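You operate a simulated robot arm through the tools that you are given. There is no shell and no other tool.

The job below is to be done with a simulated robot arm. You get a single attempt, and the scene is never put back.

JOB
Put things in order on the table. At the end: the purple glass is on the cream flour box; the yellow cheese stands where the white milk carton stood; the pink sponge stands where the yellow cheese stood; the white milk carton is in the orange bowl; the green pepper from the table stands on top of the wooden board; whatever was shut is shut again. Leave all else as you found it, and nothing knocked over. Set down upright: purple glass.

Only the result counts: the job must be done as asked and must still hold three seconds after the hand-in. Knocking over, shifting, dropping, spilling or breaking anything else fails it.

ROBOT AND FRAMES
A 7-joint arm with a two-finger gripper, fixed in place. Base frame: the origin is on the floor under the middle of its stand, x ahead of it, y to its left, z up; the work surface is at about z = 76. Readings come in cm, rad, newtons and seconds.
With the tool pointing down near the work surface it reaches from about 34 to 72 cm from the base axis. Its first joint turns from -1.152 to 1.152 rad. Payload 2.45 kg.
Tool frame: the origin (TCP) lies between the finger pads and is the grasp point; the fingertips stand 2.6 cm ahead of it; z points along the fingers, y is the line along which they close. The gripper opens to 9.6 cm; its body begins 6.9 cm behind the TCP.
Orientation is that of the tool frame in the base frame, as a unit quaternion [x, y, z, w]. With the fingers straight down and closing along the base's y, the tool's x points along the base's -x, its y along +y and its z along -z.

CONTROLS
- The arm moves only by the tool play_rows. Its argument "series" is text: rows parted by semicolons, each of 7 numbers parted by spaces: the shift along the tool's x, y, z in units of 500 mm (1.0 is 500 mm), then the turn, a rotation vector about the tool's x, y, z in units of 120 degrees (1.0 is 120 degrees), then the gripper command, from -1 (fully open) to 1 (shut), values between in proportion. In form: dx dy dz wx wy wz claw; .... A call has 1 to 20 rows; each row is the pose to reach, as a shift and turn from the pose commanded when the call began, along the tool's axes at that moment. A call with a number of a shift or a turn outside -1 to 1 is refused whole. Each row takes 0.2 s and may step no farther than 5 cm and 0.15 rad from the row before; otherwise, or with a gripper value out of range, the whole call is refused. A pose out of reach is approached as far as the arm can. The call stops where the force on the tool passes 40 N (or 10 N more than at its start, if that is more) or the arm is blocked; 0.2 s more then pass. Each finger travels about 5 cm/s and halts on what it meets, pressing with about 26 N; the grip force reading is that of the motor and also rises with nothing between the fingers. The clock runs only during rows and for 0.2 s after the last one: add rows that repeat a pose to give the fingers time. It gives the time, the measured TCP pose, the force on the tool (base axes), the opening and the grip force at its end, in the units of the frame above (readings bear some noise), with the torque about the TCP (base axes, N m) and any sound that the robot's microphone picked up, and new pictures: "views" is both (left out), scene, wrist or none.
- Cameras (640 x 400 px; columns grow to the right, rows downward): "scene" is fixed at [17.22, -40.42, 141.33]; the picture's right is [0.67, -0.74, 0.00], its down [-0.50, -0.45, -0.74] and it looks along [0.55, 0.50, -0.67] (base axes); focal length 246 px, centre (320, 200). "wrist" rides on the gripper at [8.2, 0.3, -9.8] in the tool frame; the picture's right is [-0.04, 1.00, 0.00], its down [-0.73, -0.03, -0.68] and it looks along [-0.68, -0.03, 0.73] (tool axes); focal length 256 px, centre (320, 200). There is no depth. A picture from a camera that has moved, and an enlarged one, comes with that camera's place and axes in the base frame and with its lens.
- enlarge(camera, box): a new picture of the part [left, top, right, bottom] of that camera's present view, enlarged. It takes no simulated time.
- close_job(): hands the job in; it is judged then, once.

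Places have to be worked out from the pictures, the camera data and where the tool is seen. Open the gripper and draw the arm clear of the work before you hand the job in, unless the task says otherwise.

The tools are called after "Request:" as name(argument=value, ...) on one line, values as JSON. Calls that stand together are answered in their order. play_rows: Moves the arm, as the interface text tells. Its arguments: {"type":"object","properties":{"series":{"type":"string"},"views":{"type":"string","enum":["both","scene","wrist","none"]}},"required":["series"]} The other tools are called the same way: enlarge (camera, box) takes an enlarged picture of a part of a camera's view; close_job () hands the job in.

At the start:

```text
clock: 0.0
position: [36.42, 5.48, 117.86]
orientation: [0.0, 1.0, 0.0, 0.001]
contact_force: [0.0, 0.7, 0.5]
torque: [-0.01, 0.02, 0.0]
grip_width: 9.61
finger_force: 0.0
```

scene: 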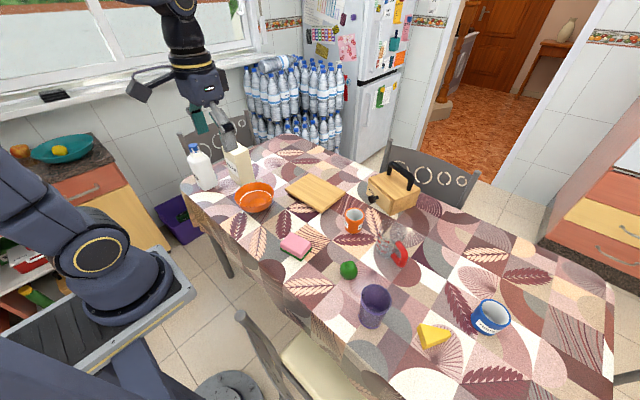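
wrist: 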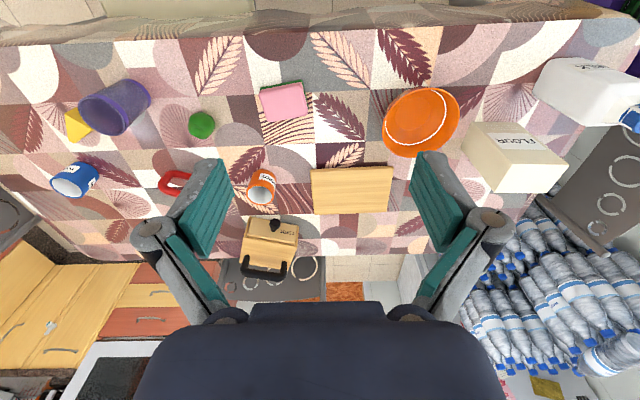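

I see the table with the bowl, board, glass, cheese, sponge, flour box, milk carton, pepper, bread box and mugs. I'll enlarge the views to locate things precisely.

Request:
enlarge(camera="scene", box=[170, 120, 350, 232])

Request:
enlarge(camera="scene", box=[260, 150, 440, 262])

Request:
enlarge(camera="scene", box=[330, 230, 530, 355])

Request:
enlarge(camera="wrist", box=[40, 60, 320, 235])

Request:
enlarge(camera="wrist", box=[360, 50, 640, 225])

```text
3.56 times, centred on (260, 176) of scene
camera zoom: at [17.22, -40.42, 141.33], right [0.67, -0.74, 0.0], down [-0.5, -0.45, -0.74], along [0.55, 0.5, -0.67], focal length 873 px, centre (533, 285)
```

zoom: 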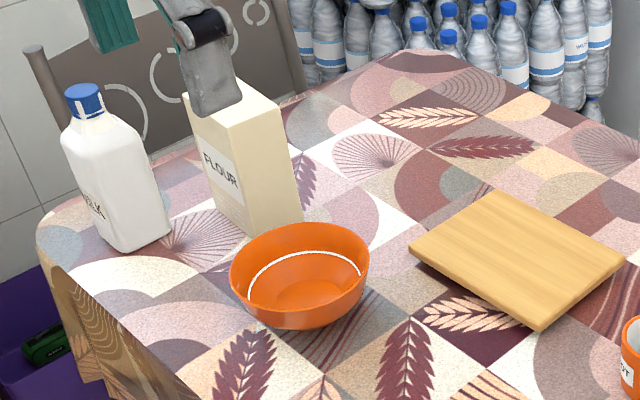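

```text
3.56 times, centred on (350, 206) of scene
camera zoom: at [17.22, -40.42, 141.33], right [0.67, -0.74, 0.0], down [-0.5, -0.45, -0.74], along [0.55, 0.5, -0.67], focal length 873 px, centre (213, 179)
```

zoom: 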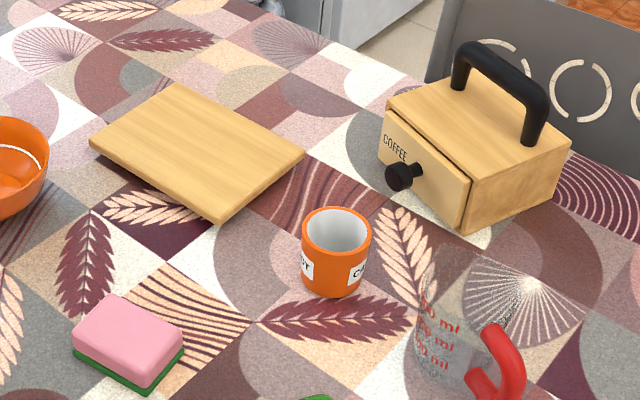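

```text
3.20 times, centred on (430, 292) of scene
camera zoom: at [17.22, -40.42, 141.33], right [0.67, -0.74, 0.0], down [-0.5, -0.45, -0.74], along [0.55, 0.5, -0.67], focal length 786 px, centre (-32, -96)
```

zoom: 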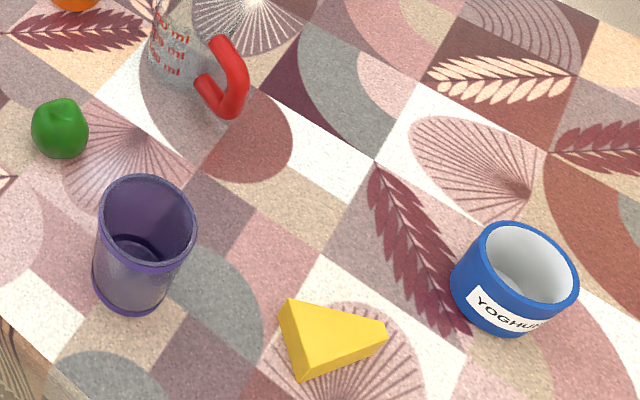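

```text
2.29 times, centred on (180, 148) of wrist
camera zoom: at [28.24, 5.94, 127.87], right [0.04, 1.0, 0.0], down [0.73, -0.03, 0.68], along [0.68, -0.03, -0.73], focal length 585 px, centre (640, 320)
```

zoom: 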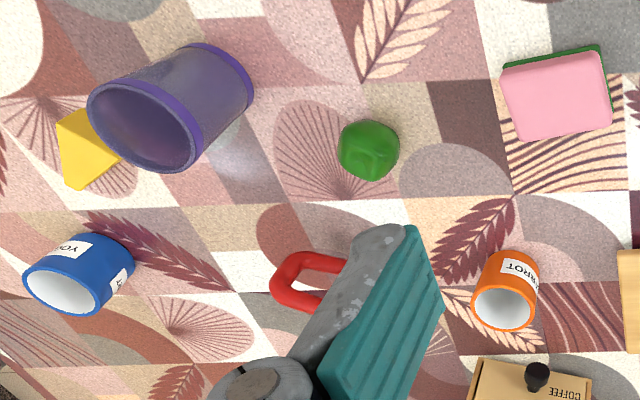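

```text
2.29 times, centred on (500, 138) of wrist
camera zoom: at [28.24, 5.94, 127.87], right [0.04, 1.0, 0.0], down [0.73, -0.03, 0.68], along [0.68, -0.03, -0.73], focal length 585 px, centre (-91, 343)
```

zoom: 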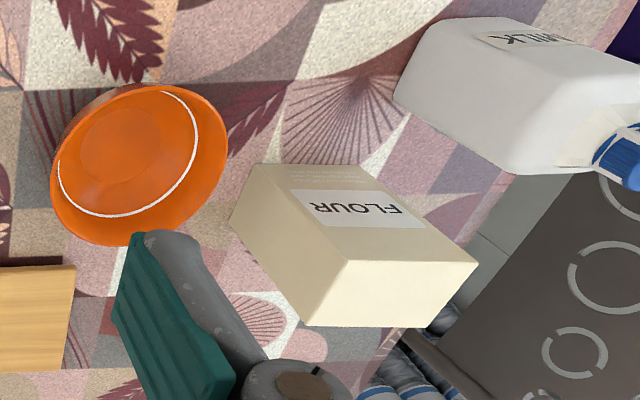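

The milk seems to stand near (46, 50), the flour box next to it, the bowl near (52.5, 24.5). I move the arm high above the milk side to get a close wrist view.

Request:
play_rows(series="0 0.09 0.01 0 0 0 -1; 0 0.18 0.02 0 0 0 -1; 0 0.27 0.03 0 0 0 -1; 0 0.36 0.04 0 0 0 -1; 0 0.45 0.05 0 0 0 -1; 0 0.54 0.06 0 0 0 -1; 0 0.62 0.06 0 0 0 -1; 0 0.70 0.06 0 0 0 -1; 0 0.70 0.06 0 0 0 -1", views="both")

```text
clock: 2.0
position: [36.39, 40.73, 114.88]
orientation: [0.0, 1.0, 0.0, 0.0]
contact_force: [0.2, -0.1, 0.2]
torque: [-0.02, 0.02, 0.01]
grip_width: 9.59
finger_force: 0.1
camera wrist: at [28.21, 41.19, 124.78], right [0.04, 1.0, 0.0], down [0.73, -0.03, 0.68], along [0.68, -0.03, -0.73], focal length 256 px, centre (320, 200)
```

scene: 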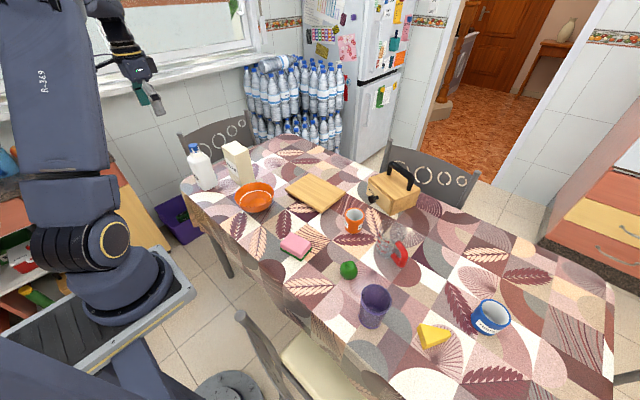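
wrist: 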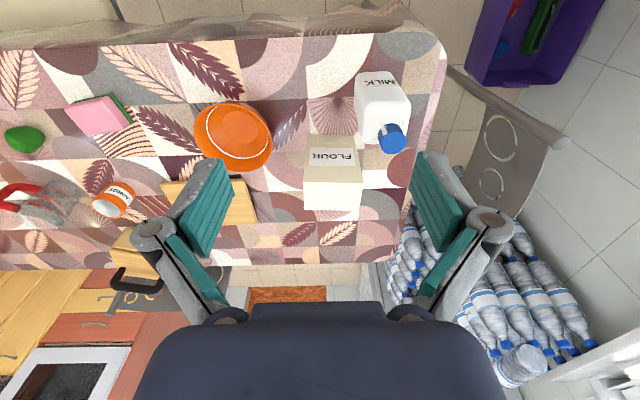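

Request:
enlarge(camera="wrist", box=[290, 60, 450, 220])

Request:
enlarge(camera="scene", box=[170, 130, 290, 230])

Request:
enlarge(camera="wrist", box=[170, 80, 310, 200])

```text
2.50 times, centred on (370, 140) of wrist
camera zoom: at [28.21, 41.19, 124.78], right [0.04, 1.0, 0.0], down [0.73, -0.03, 0.68], along [0.68, -0.03, -0.73], focal length 640 px, centre (195, 350)
```

zoom: 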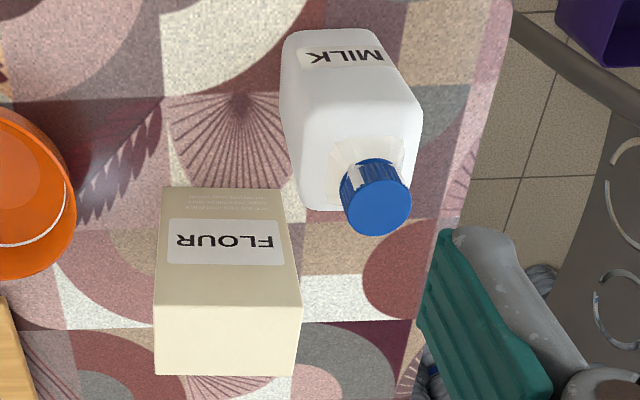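

```text
4.00 times, centred on (230, 180) of scene
camera zoom: at [17.23, -40.42, 141.33], right [0.67, -0.74, 0.0], down [-0.5, -0.45, -0.74], along [0.55, 0.5, -0.67], focal length 983 px, centre (680, 280)
```

zoom: 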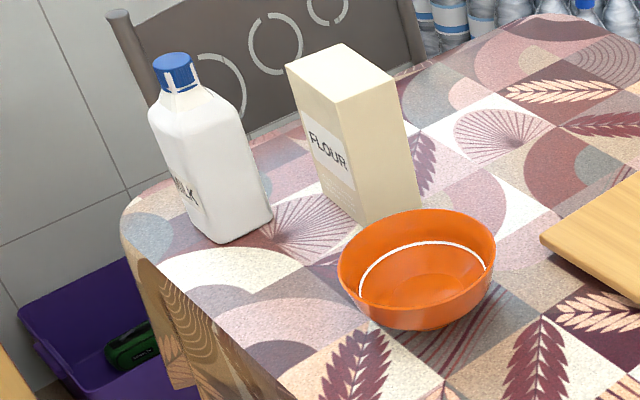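

```text
3.33 times, centred on (240, 140) of wrist
camera zoom: at [28.21, 41.19, 124.78], right [0.04, 1.0, 0.0], down [0.73, -0.03, 0.68], along [0.68, -0.03, -0.73], focal length 853 px, centre (587, 400)
```

zoom: 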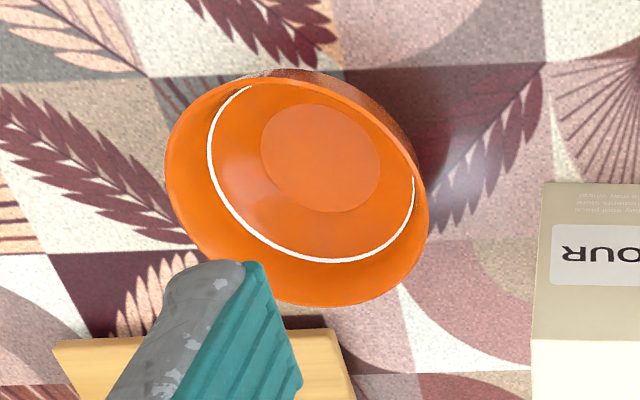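

The milk is about 6.3 cm square, centred near (46.3, 50.2), with its cap top near z≈94.6 and shoulder at z≈88–89. The flour box top is around (58, 42) at z≈91.7. I'll take a closer look at the bowl before moving the milk.

Request:
play_rows(series="0 -0.06 0.06 0 0 0 -1; 0 -0.12 0.12 0 0 0 -1; 0 -0.18 0.18 0 0 0 -1; 0 -0.24 0.24 0 0 0 -1; 0 -0.30 0.30 0 0 0 -1; 0 -0.334 0.33 0 0 0 -1; 0 -0.334 0.33 0 0 0 -1", views="wrist")

Request:
enlarge(camera="wrist", box=[220, 60, 420, 185])

Request:
enlarge(camera="wrist", box=[400, 0, 640, 150])

```text
clock: 3.6
position: [36.35, 23.85, 98.72]
orientation: [-0.001, 1.0, 0.0, 0.0]
contact_force: [0.8, -0.1, -0.2]
torque: [-0.02, -0.01, 0.03]
grip_width: 9.59
finger_force: 0.1
camera wrist: at [28.11, 24.23, 108.6], right [0.04, 1.0, 0.0], down [0.73, -0.03, 0.68], along [0.68, -0.03, -0.73], focal length 256 px, centre (320, 200)
```

wrist: 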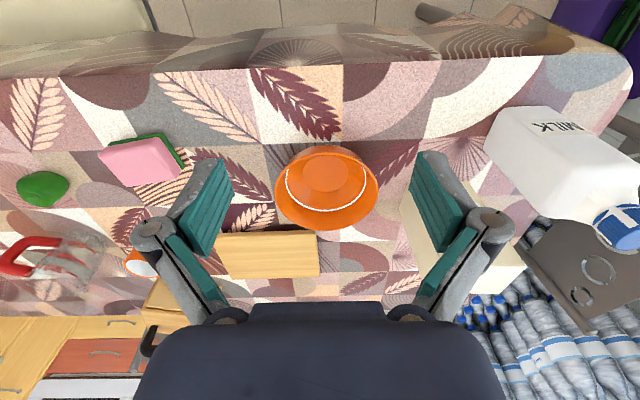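

```text
3.20 times, centred on (320, 122) of wrist
camera zoom: at [28.11, 24.23, 108.6], right [0.04, 1.0, 0.0], down [0.73, -0.03, 0.68], along [0.68, -0.03, -0.73], focal length 819 px, centre (320, 448)
```

zoom: 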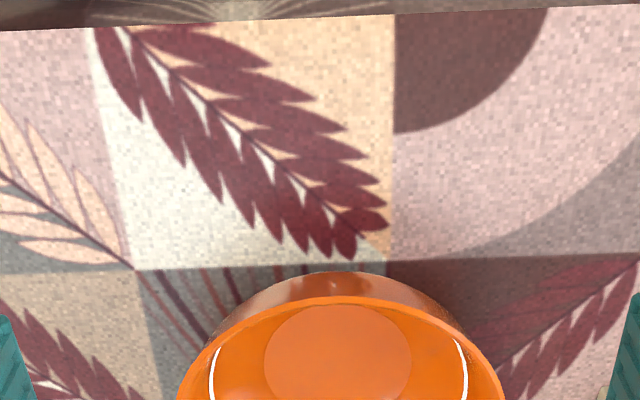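

```text
2.67 times, centred on (520, 75) of wrist
camera zoom: at [28.11, 24.23, 108.6], right [0.04, 1.0, 0.0], down [0.73, -0.03, 0.68], along [0.68, -0.03, -0.73], focal length 683 px, centre (-213, 533)
```

zoom: 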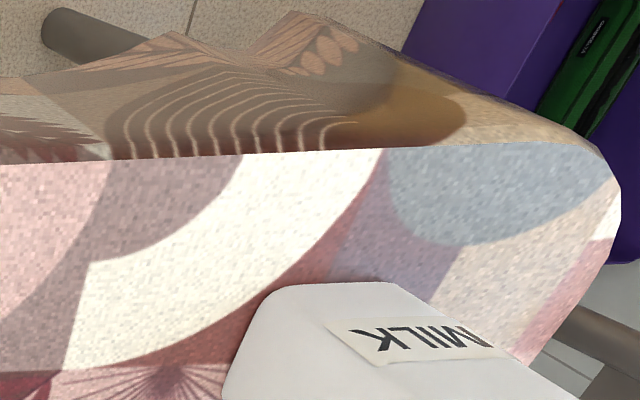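

Request:
enlarge(camera="wrist", box=[262, 135, 390, 240])

Request:
enlarge(camera="wrist", box=[440, 90, 640, 250])

```text
3.81 times, centred on (326, 188) of wrist
camera zoom: at [28.11, 24.23, 108.6], right [0.04, 1.0, 0.0], down [0.73, -0.03, 0.68], along [0.68, -0.03, -0.73], focal length 975 px, centre (297, 248)
```

zoom: 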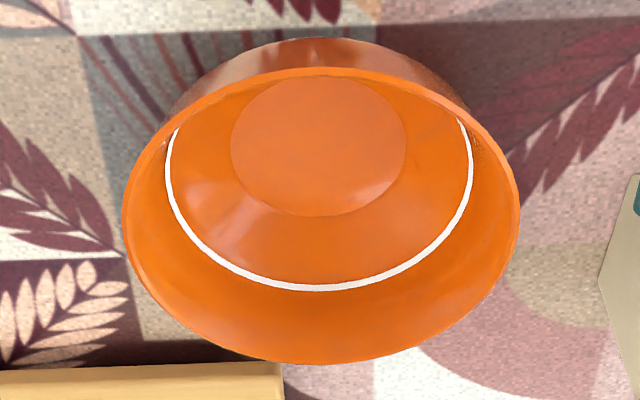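

```text
2.50 times, centred on (540, 170) of wrist
camera zoom: at [28.11, 24.23, 108.6], right [0.04, 1.0, 0.0], down [0.73, -0.03, 0.68], along [0.68, -0.03, -0.73], focal length 640 px, centre (-230, 275)
```

zoom: 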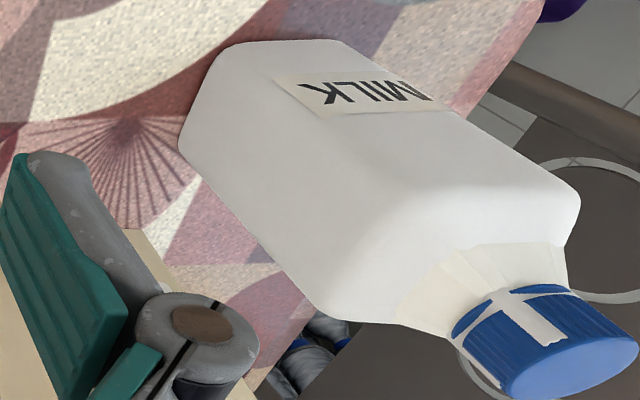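

The bowl centre is at about (52.0, 24.1) with a flat inner floor about 7 cm wide, and the milk is confirmed at (46.25, 50.2). I move over the milk with the fingers open, above its cap.

Request:
play_rows(series="-0.0281 0.0755 -0.0104 0 0 0 -1; -0.0562 0.151 -0.0208 0 0 0 -1; -0.0843 0.2265 -0.0312 0 0 0 -1; -0.1123 0.3019 -0.0416 0 0 0 -1; -0.1404 0.3774 -0.052 0 0 0 -1; -0.1685 0.4529 -0.0624 0 0 0 -1; -0.1966 0.5284 -0.0728 0 0 0 -1; -0.1966 0.5284 -0.0728 0 0 0 -1; -0.1966 0.5284 -0.0728 0 0 0 -1", views="both")

Request:
enlarge(camera="scene", box=[150, 60, 310, 220])

```text
clock: 5.6
position: [46.11, 50.11, 102.24]
orientation: [0.001, 1.0, 0.0, 0.0]
contact_force: [-0.5, -0.5, -0.9]
torque: [0.01, -0.02, 0.01]
grip_width: 9.61
finger_force: 0.0
camera wrist: at [37.98, 50.58, 112.05], right [0.04, 1.0, 0.0], down [0.73, -0.03, 0.68], along [0.68, -0.03, -0.73], focal length 256 px, centre (320, 200)
```

scene: 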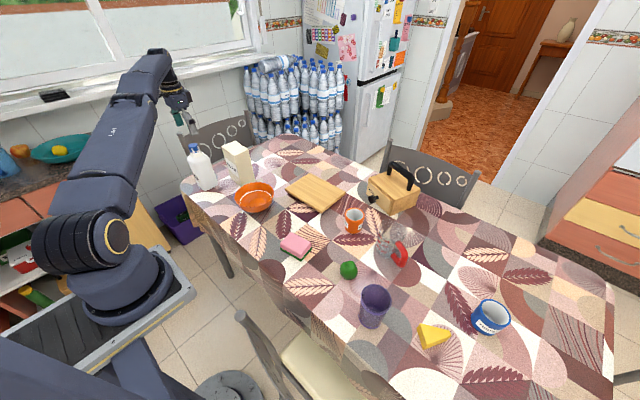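
wrist: 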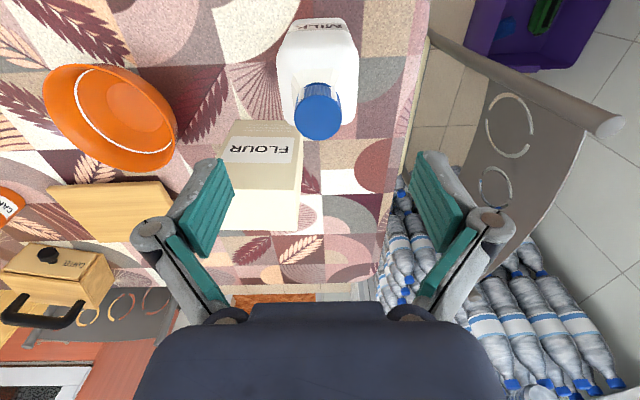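

```text
2.50 times, centred on (230, 140) of scene
camera zoom: at [17.22, -40.42, 141.33], right [0.67, -0.74, 0.0], down [-0.5, -0.45, -0.74], along [0.55, 0.5, -0.67], focal length 614 px, centre (545, 350)
```

zoom: 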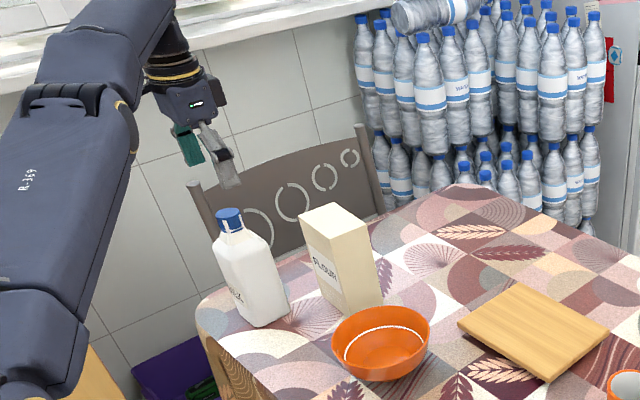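

The cap appears centred under the TCP at (46.4, 50.15). I descend to z≈88.4 with the fingers straddling the carton in y.

Request:
play_rows(series="0 0 0.08 0 0 0 -1; 0 0 0.16 0 0 0 -1; 0 0 0.22 0 0 0 -1; 0 0 0.255 0 0 0 -1; 0 0 0.272 0 0 0 -1; 0 0 0.272 0 0 0 -1", views="both")

Request:
enlarge(camera="scene", box=[150, 90, 270, 210])

```text
clock: 7.0
position: [46.42, 50.23, 88.27]
orientation: [0.001, 1.0, 0.0, 0.0]
contact_force: [0.5, -0.8, 0.6]
torque: [-0.01, -0.01, 0.0]
grip_width: 9.58
finger_force: 0.1
camera wrist: at [38.15, 50.71, 98.18], right [0.04, 1.0, 0.0], down [0.73, -0.03, 0.68], along [0.68, -0.03, -0.73], focal length 256 px, centre (320, 200)
```

scene: 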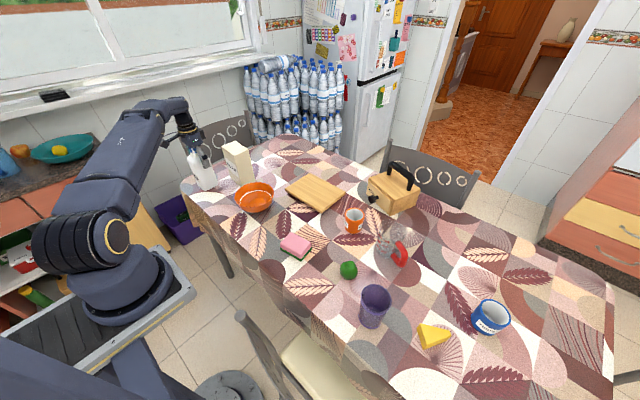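
wrist: 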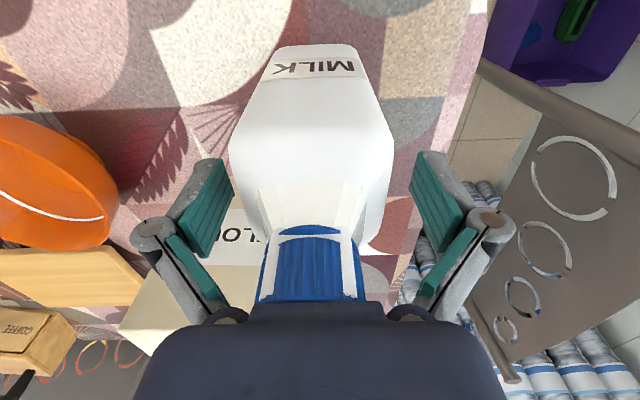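

```text
3.33 times, centred on (210, 150) of scene
camera zoom: at [17.22, -40.42, 141.33], right [0.67, -0.74, 0.0], down [-0.5, -0.45, -0.74], along [0.55, 0.5, -0.67], focal length 819 px, centre (687, 367)
```

zoom: 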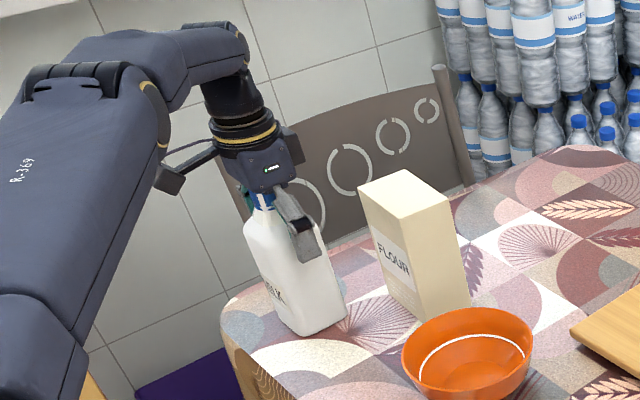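

The fingers straddle the carton's upper body with the cap just below the palm. I close the gripper and hold.

Request:
play_rows(series="0 0 0 0 0 0 1; 0 0 0 0 0 0 1; 0 0 0 0 0 0 1; 0 0 0 0 0 0 1; 0 0 0 0 0 0 1", views="wrist")

```text
clock: 8.2
position: [46.49, 50.29, 88.35]
orientation: [0.001, 1.0, 0.0, 0.001]
contact_force: [2.3, -0.4, 0.8]
torque: [-0.14, -0.05, 0.06]
grip_width: 6.78
finger_force: 26.3
camera wrist: at [38.17, 50.71, 98.2], right [0.04, 1.0, 0.0], down [0.73, -0.03, 0.68], along [0.68, -0.03, -0.73], focal length 256 px, centre (320, 200)
```

wrist: 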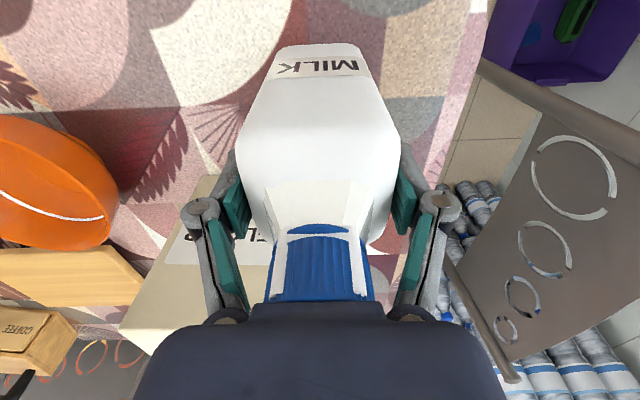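

The grip holds at 6.8 cm width. I lift the carton 10 cm straight up and check.

Request:
play_rows(series="0 0 -0.02 0 0 0 1; 0 0 -0.06 0 0 0 1; 0 0 -0.11 0 0 0 1; 0 0 -0.16 0 0 0 1; 0 0 -0.2 0 0 0 1; 0 0 -0.2 0 0 0 1", views="both")

Request:
enlarge(camera="scene", box=[150, 70, 270, 210])

```text
clock: 9.6
position: [46.39, 50.31, 98.23]
orientation: [0.001, 1.0, 0.0, 0.0]
contact_force: [-0.1, 0.6, -4.4]
torque: [-0.01, -0.02, 0.0]
grip_width: 6.78
finger_force: 25.9
camera wrist: at [38.17, 50.68, 108.21], right [0.04, 1.0, 0.0], down [0.73, -0.03, 0.68], along [0.68, -0.03, -0.73], focal length 256 px, centre (320, 200)
```

scene: 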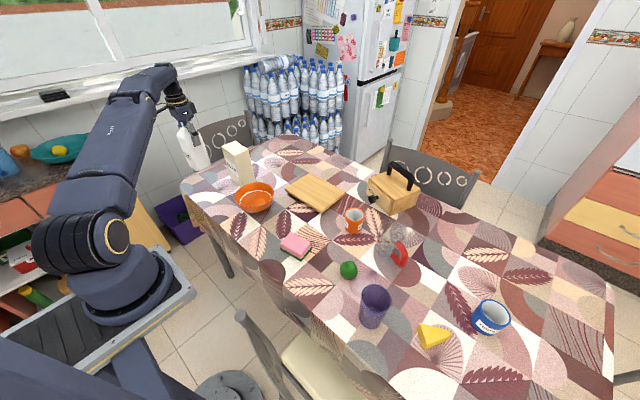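
wrist: 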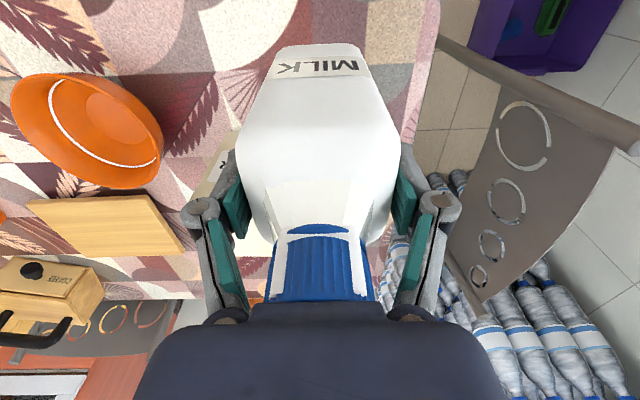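

```text
2.86 times, centred on (210, 140) of scene
camera zoom: at [17.23, -40.42, 141.33], right [0.67, -0.74, 0.0], down [-0.5, -0.45, -0.74], along [0.55, 0.5, -0.67], focal length 702 px, centre (634, 371)
```

zoom: 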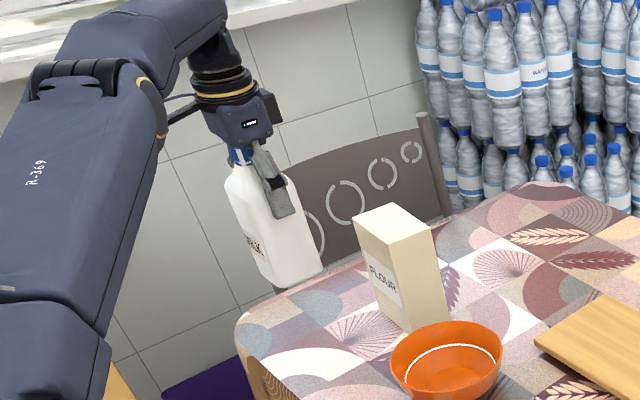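

The carton is lifted cleanly (about 0.45 kg). I carry it along -y, then shift forward to above the bowl.

Request:
play_rows(series="0 -0.03 0 0 0 0 1; 0 -0.08 0 0 0 0 1; 0 -0.14 0 0 0 0 1; 0 -0.20 0 0 0 0 1; 0 -0.26 0 0 0 0 1; 0 -0.32 0 0 0 0 1; 0 -0.38 0 0 0 0 1; -0.03 -0.43 0 0 0 0 1; -0.07 -0.475 0 0 0 0 1; -0.1 -0.505 0 0 0 0 1; -0.115 -0.522 0 0 0 0 1; -0.115 -0.522 0 0 0 0 1; -0.115 -0.522 0 0 0 0 1", views="both")

Request:
enlarge(camera="scene", box=[180, 90, 320, 230])

```text
clock: 12.4
position: [52.26, 23.96, 98.48]
orientation: [0.001, 1.0, 0.0, 0.001]
contact_force: [-0.9, -0.2, -4.4]
torque: [0.01, 0.01, -0.03]
grip_width: 6.78
finger_force: 26.4
camera wrist: at [44.0, 24.44, 108.45], right [0.04, 1.0, 0.0], down [0.73, -0.03, 0.68], along [0.68, -0.03, -0.73], focal length 256 px, centre (320, 200)
```

scene: 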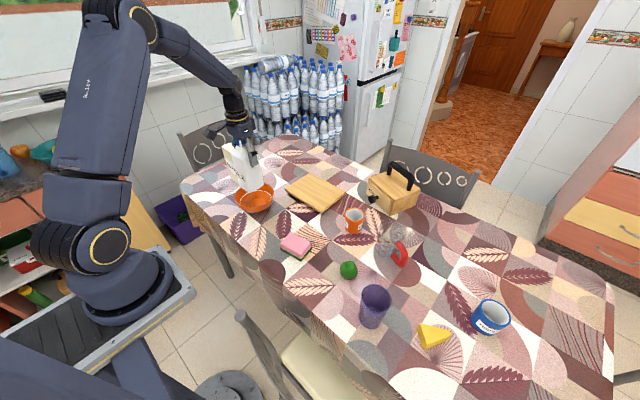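
wrist: 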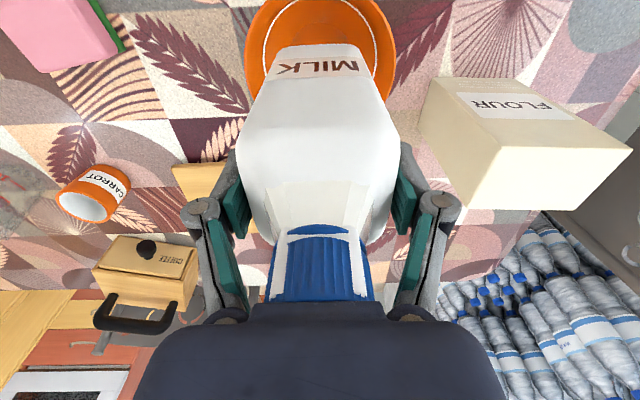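

```text
2.86 times, centred on (250, 160) of scene
camera zoom: at [17.23, -40.42, 141.33], right [0.67, -0.74, 0.0], down [-0.5, -0.45, -0.74], along [0.55, 0.5, -0.67], focal length 702 px, centre (520, 314)
```

zoom: 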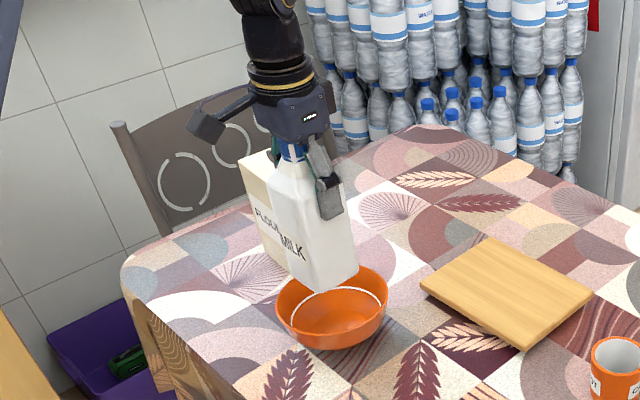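

The carton is centred over the bowl (bowl centre ≈ (52.0, 24.2)). I lower it most of the way, then approach contact in small steps.

Request:
play_rows(series="0 0.002 0.04 0 0 0 1; 0 0.002 0.08 0 0 0 1; 0 0.002 0.12 0 0 0 1; 0 0.002 0.145 0 0 0 1; 0 0.002 0.16 0 0 0 1; 0 0.002 0.16 0 0 0 1", views="both")

Request:
enlarge(camera="scene", box=[180, 90, 320, 230])

```text
clock: 13.8
position: [52.0, 24.01, 90.48]
orientation: [0.0, 1.0, 0.0, 0.001]
contact_force: [-1.5, 0.5, -4.6]
torque: [-0.04, 0.0, 0.0]
grip_width: 6.77
finger_force: 26.2
camera wrist: at [43.8, 24.47, 100.4], right [0.04, 1.0, 0.0], down [0.73, -0.03, 0.68], along [0.68, -0.03, -0.73], focal length 256 px, centre (320, 200)
```

scene: 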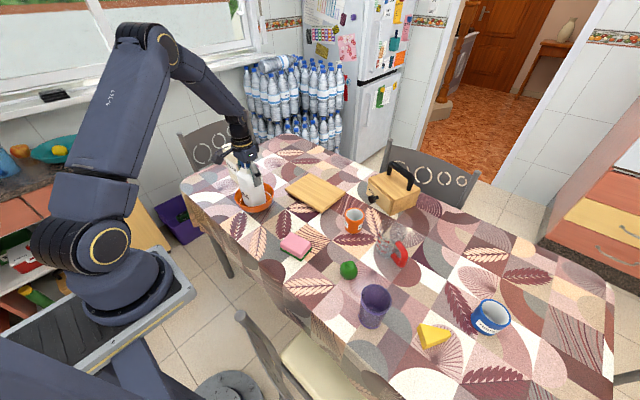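
wrist: 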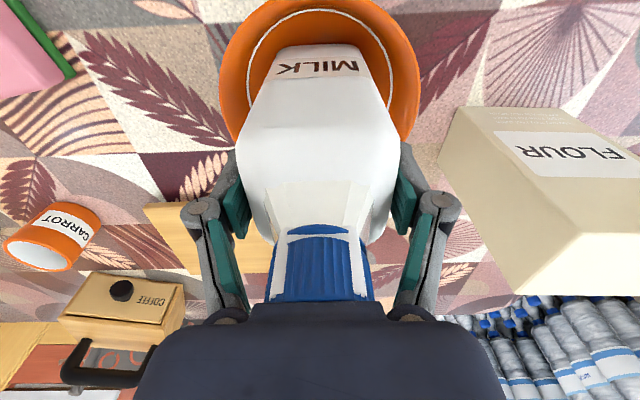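

```text
2.86 times, centred on (250, 160) of scene
camera zoom: at [17.23, -40.42, 141.33], right [0.67, -0.74, 0.0], down [-0.5, -0.45, -0.74], along [0.55, 0.5, -0.67], focal length 702 px, centre (520, 314)
```

zoom: 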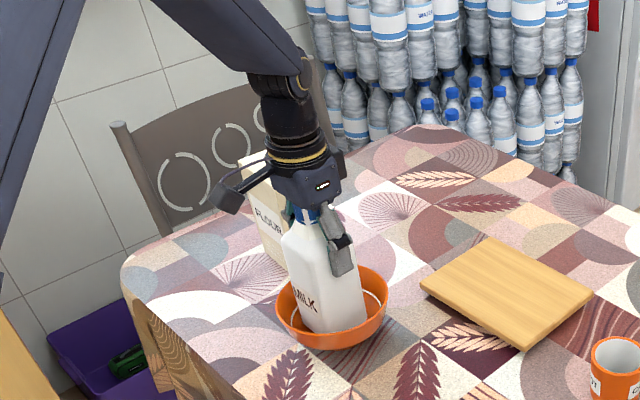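

Nicely centred; still hanging freely. I lower in small steps watching the force.

Request:
play_rows(series="0 0 0.005 0 0 0 1; 0 0 0.01 0 0 0 1; 0 0 0.01 0 0 0 1", views="none")

```text
clock: 14.6
position: [52.12, 24.22, 89.93]
orientation: [0.0, 1.0, 0.0, 0.0]
contact_force: [0.8, -1.0, -3.3]
torque: [-0.12, -0.11, -0.02]
grip_width: 6.78
finger_force: 26.1
```

Request:
play_rows(series="0 0 0.004 0 0 0 1; 0 0 0.004 0 0 0 1", views="none")

```text
clock: 15.2
position: [52.16, 24.28, 89.75]
orientation: [0.0, 1.0, 0.0, 0.0]
contact_force: [-0.6, -1.1, -3.5]
torque: [-0.09, -0.01, 0.03]
grip_width: 6.78
finger_force: 26.0
```

Request:
play_rows(series="0 0 0.004 0 0 0 1; 0 0 0.004 0 0 0 1; 0 0 0.004 0 0 0 1", views="both")

Request:
enlarge(camera="scene", box=[210, 130, 300, 230])

```text
clock: 16.0
position: [52.15, 24.32, 89.65]
orientation: [0.001, 1.0, 0.0, 0.0]
contact_force: [0.2, -1.6, -3.3]
torque: [-0.11, -0.09, 0.04]
grip_width: 6.78
finger_force: 26.2
camera wrist: at [43.9, 24.73, 99.52], right [0.04, 1.0, 0.0], down [0.73, -0.03, 0.68], along [0.68, -0.03, -0.73], focal length 256 px, centre (320, 200)
```

scene: 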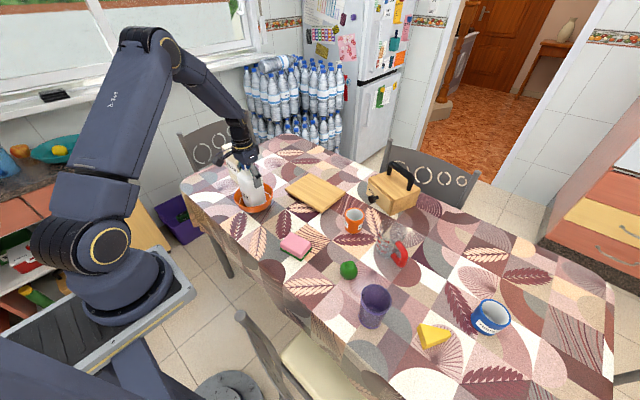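
wrist: 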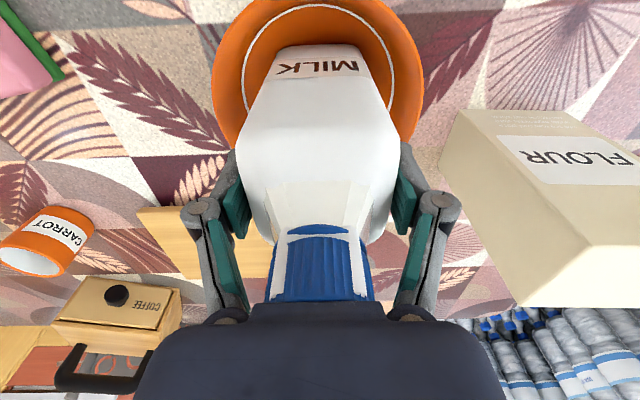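

```text
4.00 times, centred on (255, 180) of scene
camera zoom: at [17.23, -40.42, 141.33], right [0.67, -0.74, 0.0], down [-0.5, -0.45, -0.74], along [0.55, 0.5, -0.67], focal length 983 px, centre (580, 280)
```

zoom: 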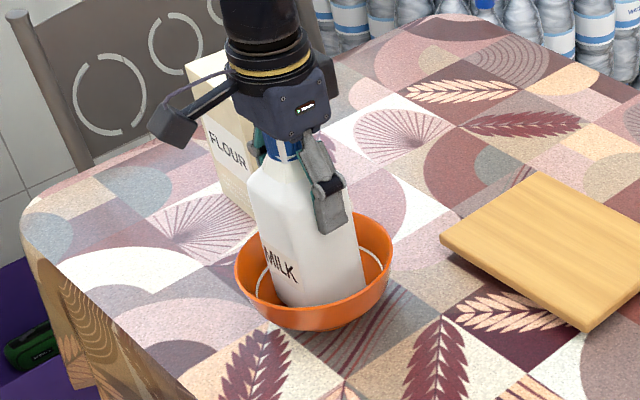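

Contact is starting (force rising from -4.5 to -3.3 N). I lower a little more in fine steps.

Request:
play_rows(series="0 0 0.004 0 0 0 1; 0 0 0.008 0 0 0 1; 0 0 0.008 0 0 0 1", views="none")

```text
clock: 16.8
position: [52.17, 24.2, 89.37]
orientation: [0.0, 1.0, 0.0, -0.001]
contact_force: [-2.5, -0.2, 4.7]
torque: [-0.07, 0.16, 0.01]
grip_width: 6.78
finger_force: 26.0
```

The carton now rests in the bowl (force reversed to +4.7 N). I open the fingers and check that it stays upright.

Request:
play_rows(series="0 0 0 0 0 0 0.0; 0 0 0 0 0 0 -0.5; 0 0 0 0 0 0 -1; 0 0 0 0 0 0 -1; 0 0 0 0 0 0 -1", views="both")

Request:
enlarge(camera="scene", box=[210, 130, 300, 230])

```text
clock: 18.0
position: [52.09, 24.2, 89.35]
orientation: [0.0, 1.0, 0.0, 0.0]
contact_force: [-0.3, -1.1, -0.9]
torque: [0.0, 0.01, 0.02]
grip_width: 9.6
finger_force: 0.0
camera wrist: at [43.84, 24.69, 99.17], right [0.04, 1.0, 0.0], down [0.73, -0.03, 0.68], along [0.68, -0.03, -0.73], focal length 256 px, centre (320, 200)
```

scene: 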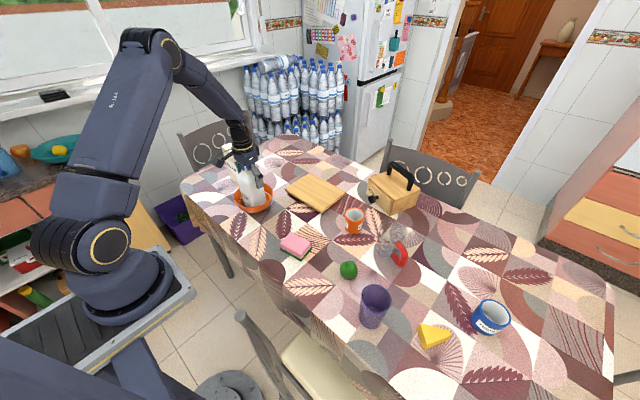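
wrist: 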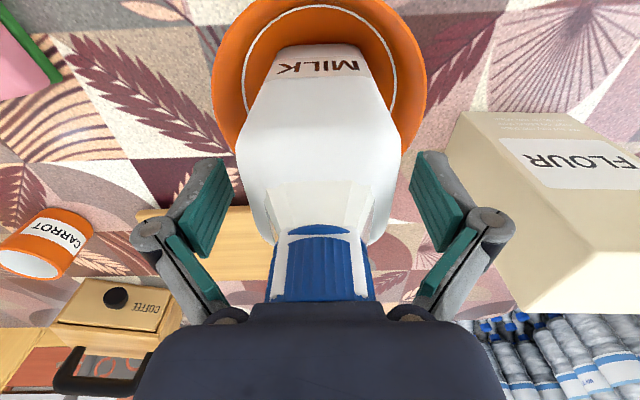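

```text
4.00 times, centred on (255, 180) of scene
camera zoom: at [17.22, -40.42, 141.33], right [0.67, -0.74, 0.0], down [-0.5, -0.45, -0.74], along [0.55, 0.5, -0.67], focal length 983 px, centre (580, 280)
```

zoom: 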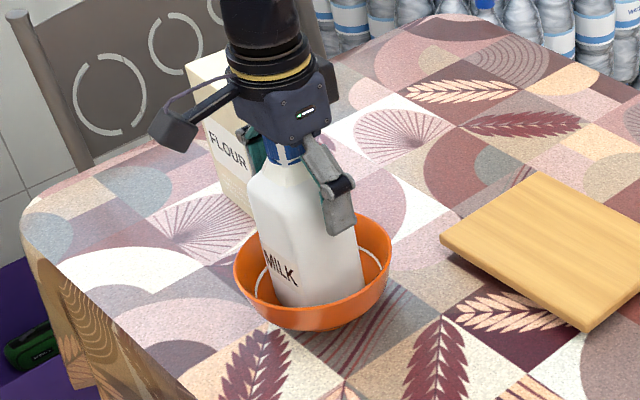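

The milk stands in the bowl. I raise the arm straight up and travel to the right side of the table to survey the glass, cheese and pepper.

Request:
play_rows(series="0 0 -0.06 0 0 0 -1; 0 0 -0.14 0 0 0 -1; 0 0 -0.23 0 0 0 -1; 0 0 -0.32 0 0 0 -1; 0.01 -0.07 -0.34 0 0 0 -1; 0.03 -0.15 -0.36 0 0 0 -1; 0.05 -0.23 -0.36 0 0 0 -1; 0.07 -0.31 -0.36 0 0 0 -1; 0.09 -0.39 -0.36 0 0 0 -1; 0.11 -0.47 -0.36 0 0 0 -1; 0.13 -0.55 -0.36 0 0 0 -1; 0.15 -0.63 -0.36 0 0 0 -1; 0.17 -0.71 -0.36 0 0 0 -1; 0.19 -0.79 -0.36 0 0 0 -1; 0.21 -0.87 -0.36 0 0 0 -1; 0.22 -0.95 -0.36 0 0 0 -1; 0.22 -1.0 -0.36 0 0 0 -1; 0.22 -1.0 -0.36 0 0 0 -1; 0.22 -1.0 -0.36 0 0 0 -1", views="both")

```text
clock: 22.0
position: [40.93, -25.88, 107.16]
orientation: [0.0, 1.0, 0.0, 0.0]
contact_force: [-0.2, -0.2, -0.4]
torque: [0.03, -0.03, -0.03]
grip_width: 9.6
finger_force: 0.1
camera wrist: at [32.77, -25.44, 116.96], right [0.04, 1.0, 0.0], down [0.73, -0.03, 0.68], along [0.68, -0.03, -0.73], focal length 256 px, centre (320, 200)
```

scene: 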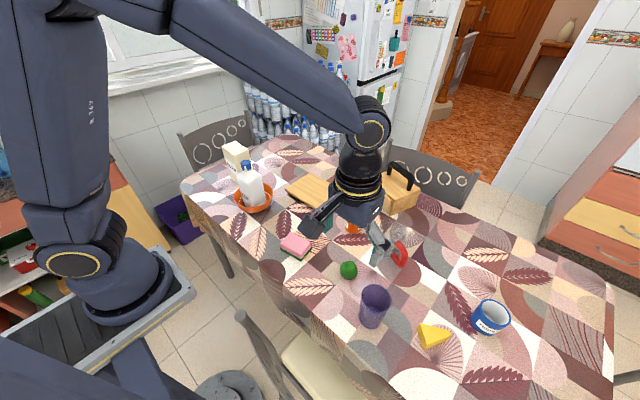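
wrist: 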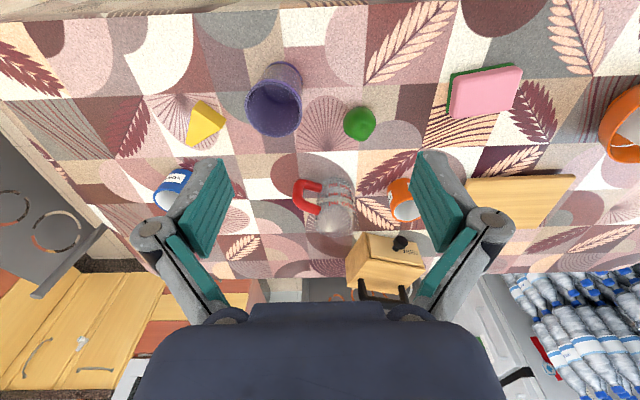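

Request:
enlarge(camera="wrist", box=[140, 50, 300, 210])

Request:
enlarge(camera="wrist", box=[330, 50, 530, 175])

Request:
enlarge(camera="scene", box=[330, 250, 460, 360])

```text
2.50 times, centred on (220, 130) of wrist
camera zoom: at [32.77, -25.44, 116.96], right [0.04, 1.0, 0.0], down [0.73, -0.03, 0.68], along [0.68, -0.03, -0.73], focal length 640 px, centre (570, 375)
```

zoom: 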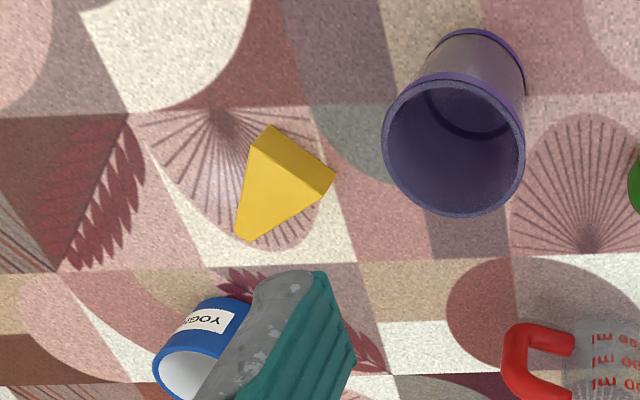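

```text
3.20 times, centred on (430, 112) of wrist
camera zoom: at [32.77, -25.44, 116.96], right [0.04, 1.0, 0.0], down [0.73, -0.03, 0.68], along [0.68, -0.03, -0.73], focal length 819 px, centre (-32, 480)
```

zoom: 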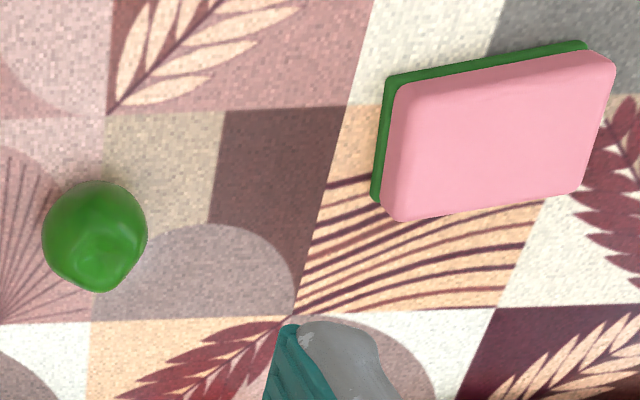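

```text
3.64 times, centred on (395, 305) of scene
camera zoom: at [17.22, -40.42, 141.33], right [0.67, -0.74, 0.0], down [-0.5, -0.45, -0.74], along [0.55, 0.5, -0.67], focal length 893 px, centre (47, -182)
```

zoom: 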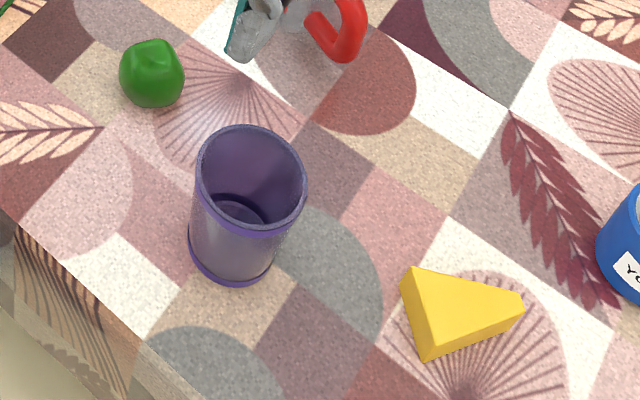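

I judge the cheese as a wedge about 2.9 cm high with back corners near (51.9, -42.2) and (48.4, -45.4) and its tip near (55, -49); centre about (52, -46). I hover above it with the fingers turned to close across the wedge.

Request:
play_rows(series="-0.0273 -0.0495 0.0378 0 0 0.0469 -1; -0.0545 -0.099 0.0755 0 0 0.0938 -1; -0.0818 -0.1485 0.1133 0 0 0.1406 -1; -0.109 -0.198 0.151 0 0 0.1875 -1; -0.1363 -0.2475 0.1888 0 0 0.2344 -1; -0.1635 -0.297 0.2265 0 0 0.2813 -1; -0.1908 -0.3465 0.2643 0 0 0.3281 -1; -0.218 -0.396 0.302 0 0 0.375 -1; -0.218 -0.396 0.302 0 0 0.375 -1; -0.218 -0.396 0.302 0 0 0.375 -1", views="both")

Request:
enlarge(camera="wrist", box=[240, 30, 400, 150])

Request:
enlarge(camera="scene", box=[330, 230, 490, 360])

```text
clock: 24.2
position: [51.99, -45.48, 92.01]
orientation: [0.384, 0.923, 0.0, 0.0]
contact_force: [0.2, -0.1, -0.5]
torque: [0.0, 0.02, 0.02]
grip_width: 9.6
finger_force: 0.0
camera wrist: at [46.34, -39.36, 101.95], right [0.74, 0.68, 0.0], down [0.5, -0.54, 0.68], along [0.46, -0.5, -0.73], focal length 256 px, centre (320, 200)
```

scene: 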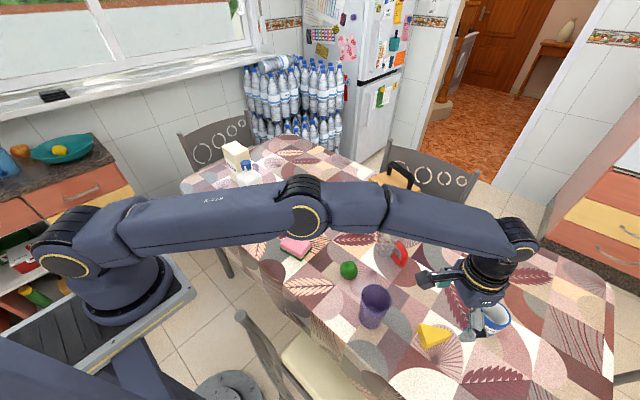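
wrist: 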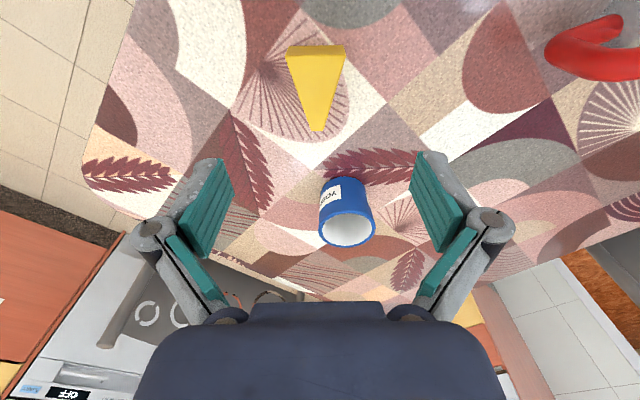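

```text
3.33 times, centred on (320, 90) of wrist
camera zoom: at [46.34, -39.36, 101.95], right [0.74, 0.68, 0.0], down [0.5, -0.54, 0.68], along [0.46, -0.5, -0.73], focal length 853 px, centre (320, 567)
```

zoom: 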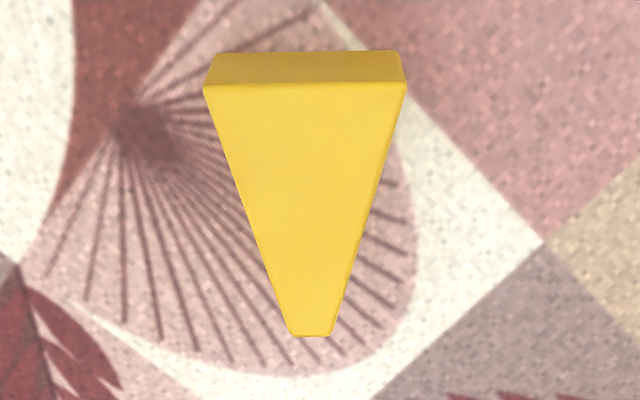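

```text
3.08 times, centred on (410, 295) of scene
camera zoom: at [17.22, -40.42, 141.33], right [0.67, -0.74, 0.0], down [-0.5, -0.45, -0.74], along [0.55, 0.5, -0.67], focal length 756 px, centre (43, -92)
```

zoom: 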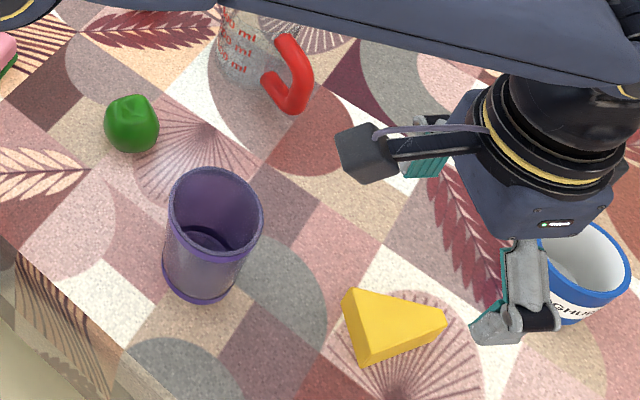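

The wedge is well aligned with the tool (axis offset only -0.3 cm in tool y). I descend around it to z≈79.6 first.

Request:
play_rows(series="0 -0.006 0.07 0 0 0 -1; 0 -0.006 0.14 0 0 0 -1; 0 -0.006 0.19 0 0 0 -1; 0 -0.006 0.225 0 0 0 -1; 0 -0.006 0.246 0 0 0 -1; 0 -0.006 0.246 0 0 0 -1", views="both")

Request:
enlarge(camera="scene", box=[330, 230, 490, 360])

```text
clock: 25.6
position: [51.66, -45.58, 79.69]
orientation: [0.383, 0.924, 0.0, 0.0]
contact_force: [-0.7, 0.3, 0.8]
torque: [0.02, -0.01, 0.0]
grip_width: 9.6
finger_force: 0.2
camera wrist: at [46.14, -39.51, 89.71], right [0.74, 0.68, 0.0], down [0.5, -0.54, 0.68], along [0.46, -0.5, -0.73], focal length 256 px, centre (320, 200)
```

scene: 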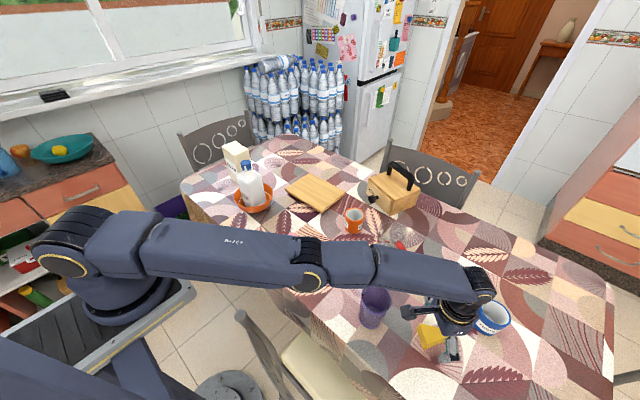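
wrist: 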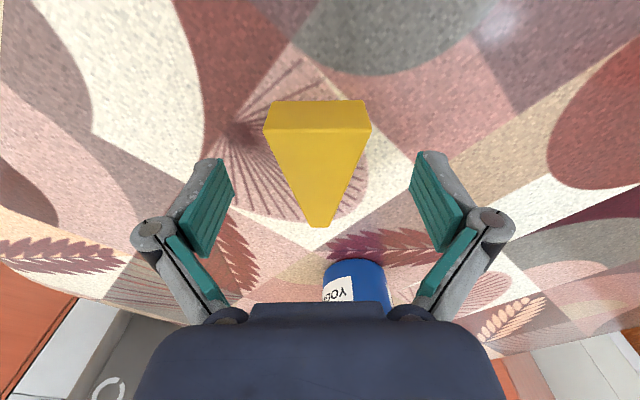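

```text
3.08 times, centred on (410, 295) of scene
camera zoom: at [17.22, -40.42, 141.33], right [0.67, -0.74, 0.0], down [-0.5, -0.45, -0.74], along [0.55, 0.5, -0.67], focal length 756 px, centre (43, -92)
```

zoom: 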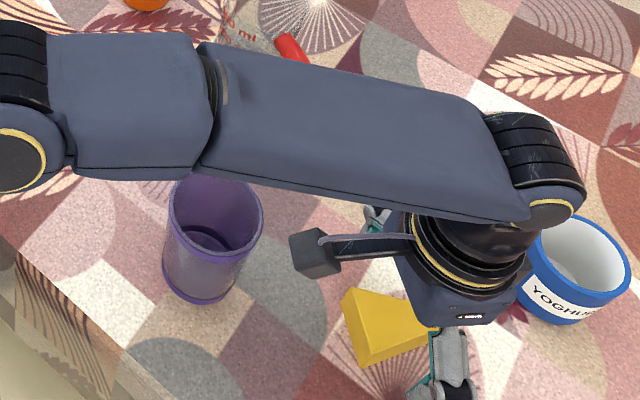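

TCP sits over the wedge's middle with both pads clear. I lower a touch more and close.

Request:
play_rows(series="0 0 0.006 0 0 0 -1; 0 0 0.012 0 0 0 -1; 0 0 0.012 0 0 0 -0.3; 0 0 0.012 0 0 0 0.2; 0 0 0.012 0 0 0 0.6; 0 0 0.012 0 0 0 1; 0 0 0.012 0 0 0 1; 0 0 0.012 0 0 0 1", views="wrist")

```text
clock: 27.4
position: [51.52, -45.57, 79.34]
orientation: [0.384, 0.924, 0.0, 0.0]
contact_force: [0.0, 0.4, 1.2]
torque: [0.0, -0.01, 0.0]
grip_width: 4.02
finger_force: 25.8
camera wrist: at [45.97, -39.51, 89.19], right [0.74, 0.68, 0.0], down [0.5, -0.54, 0.68], along [0.46, -0.5, -0.73], focal length 256 px, centre (320, 200)
```

wrist: 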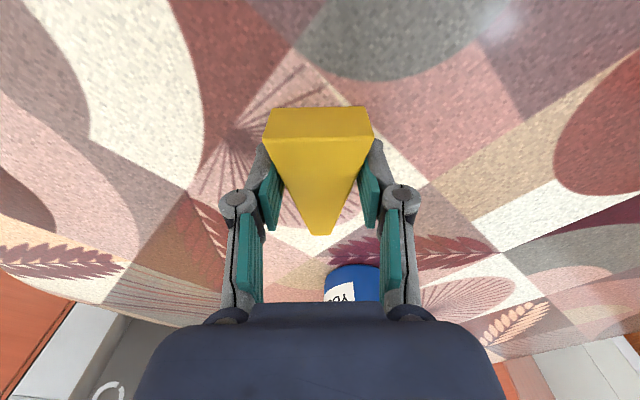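

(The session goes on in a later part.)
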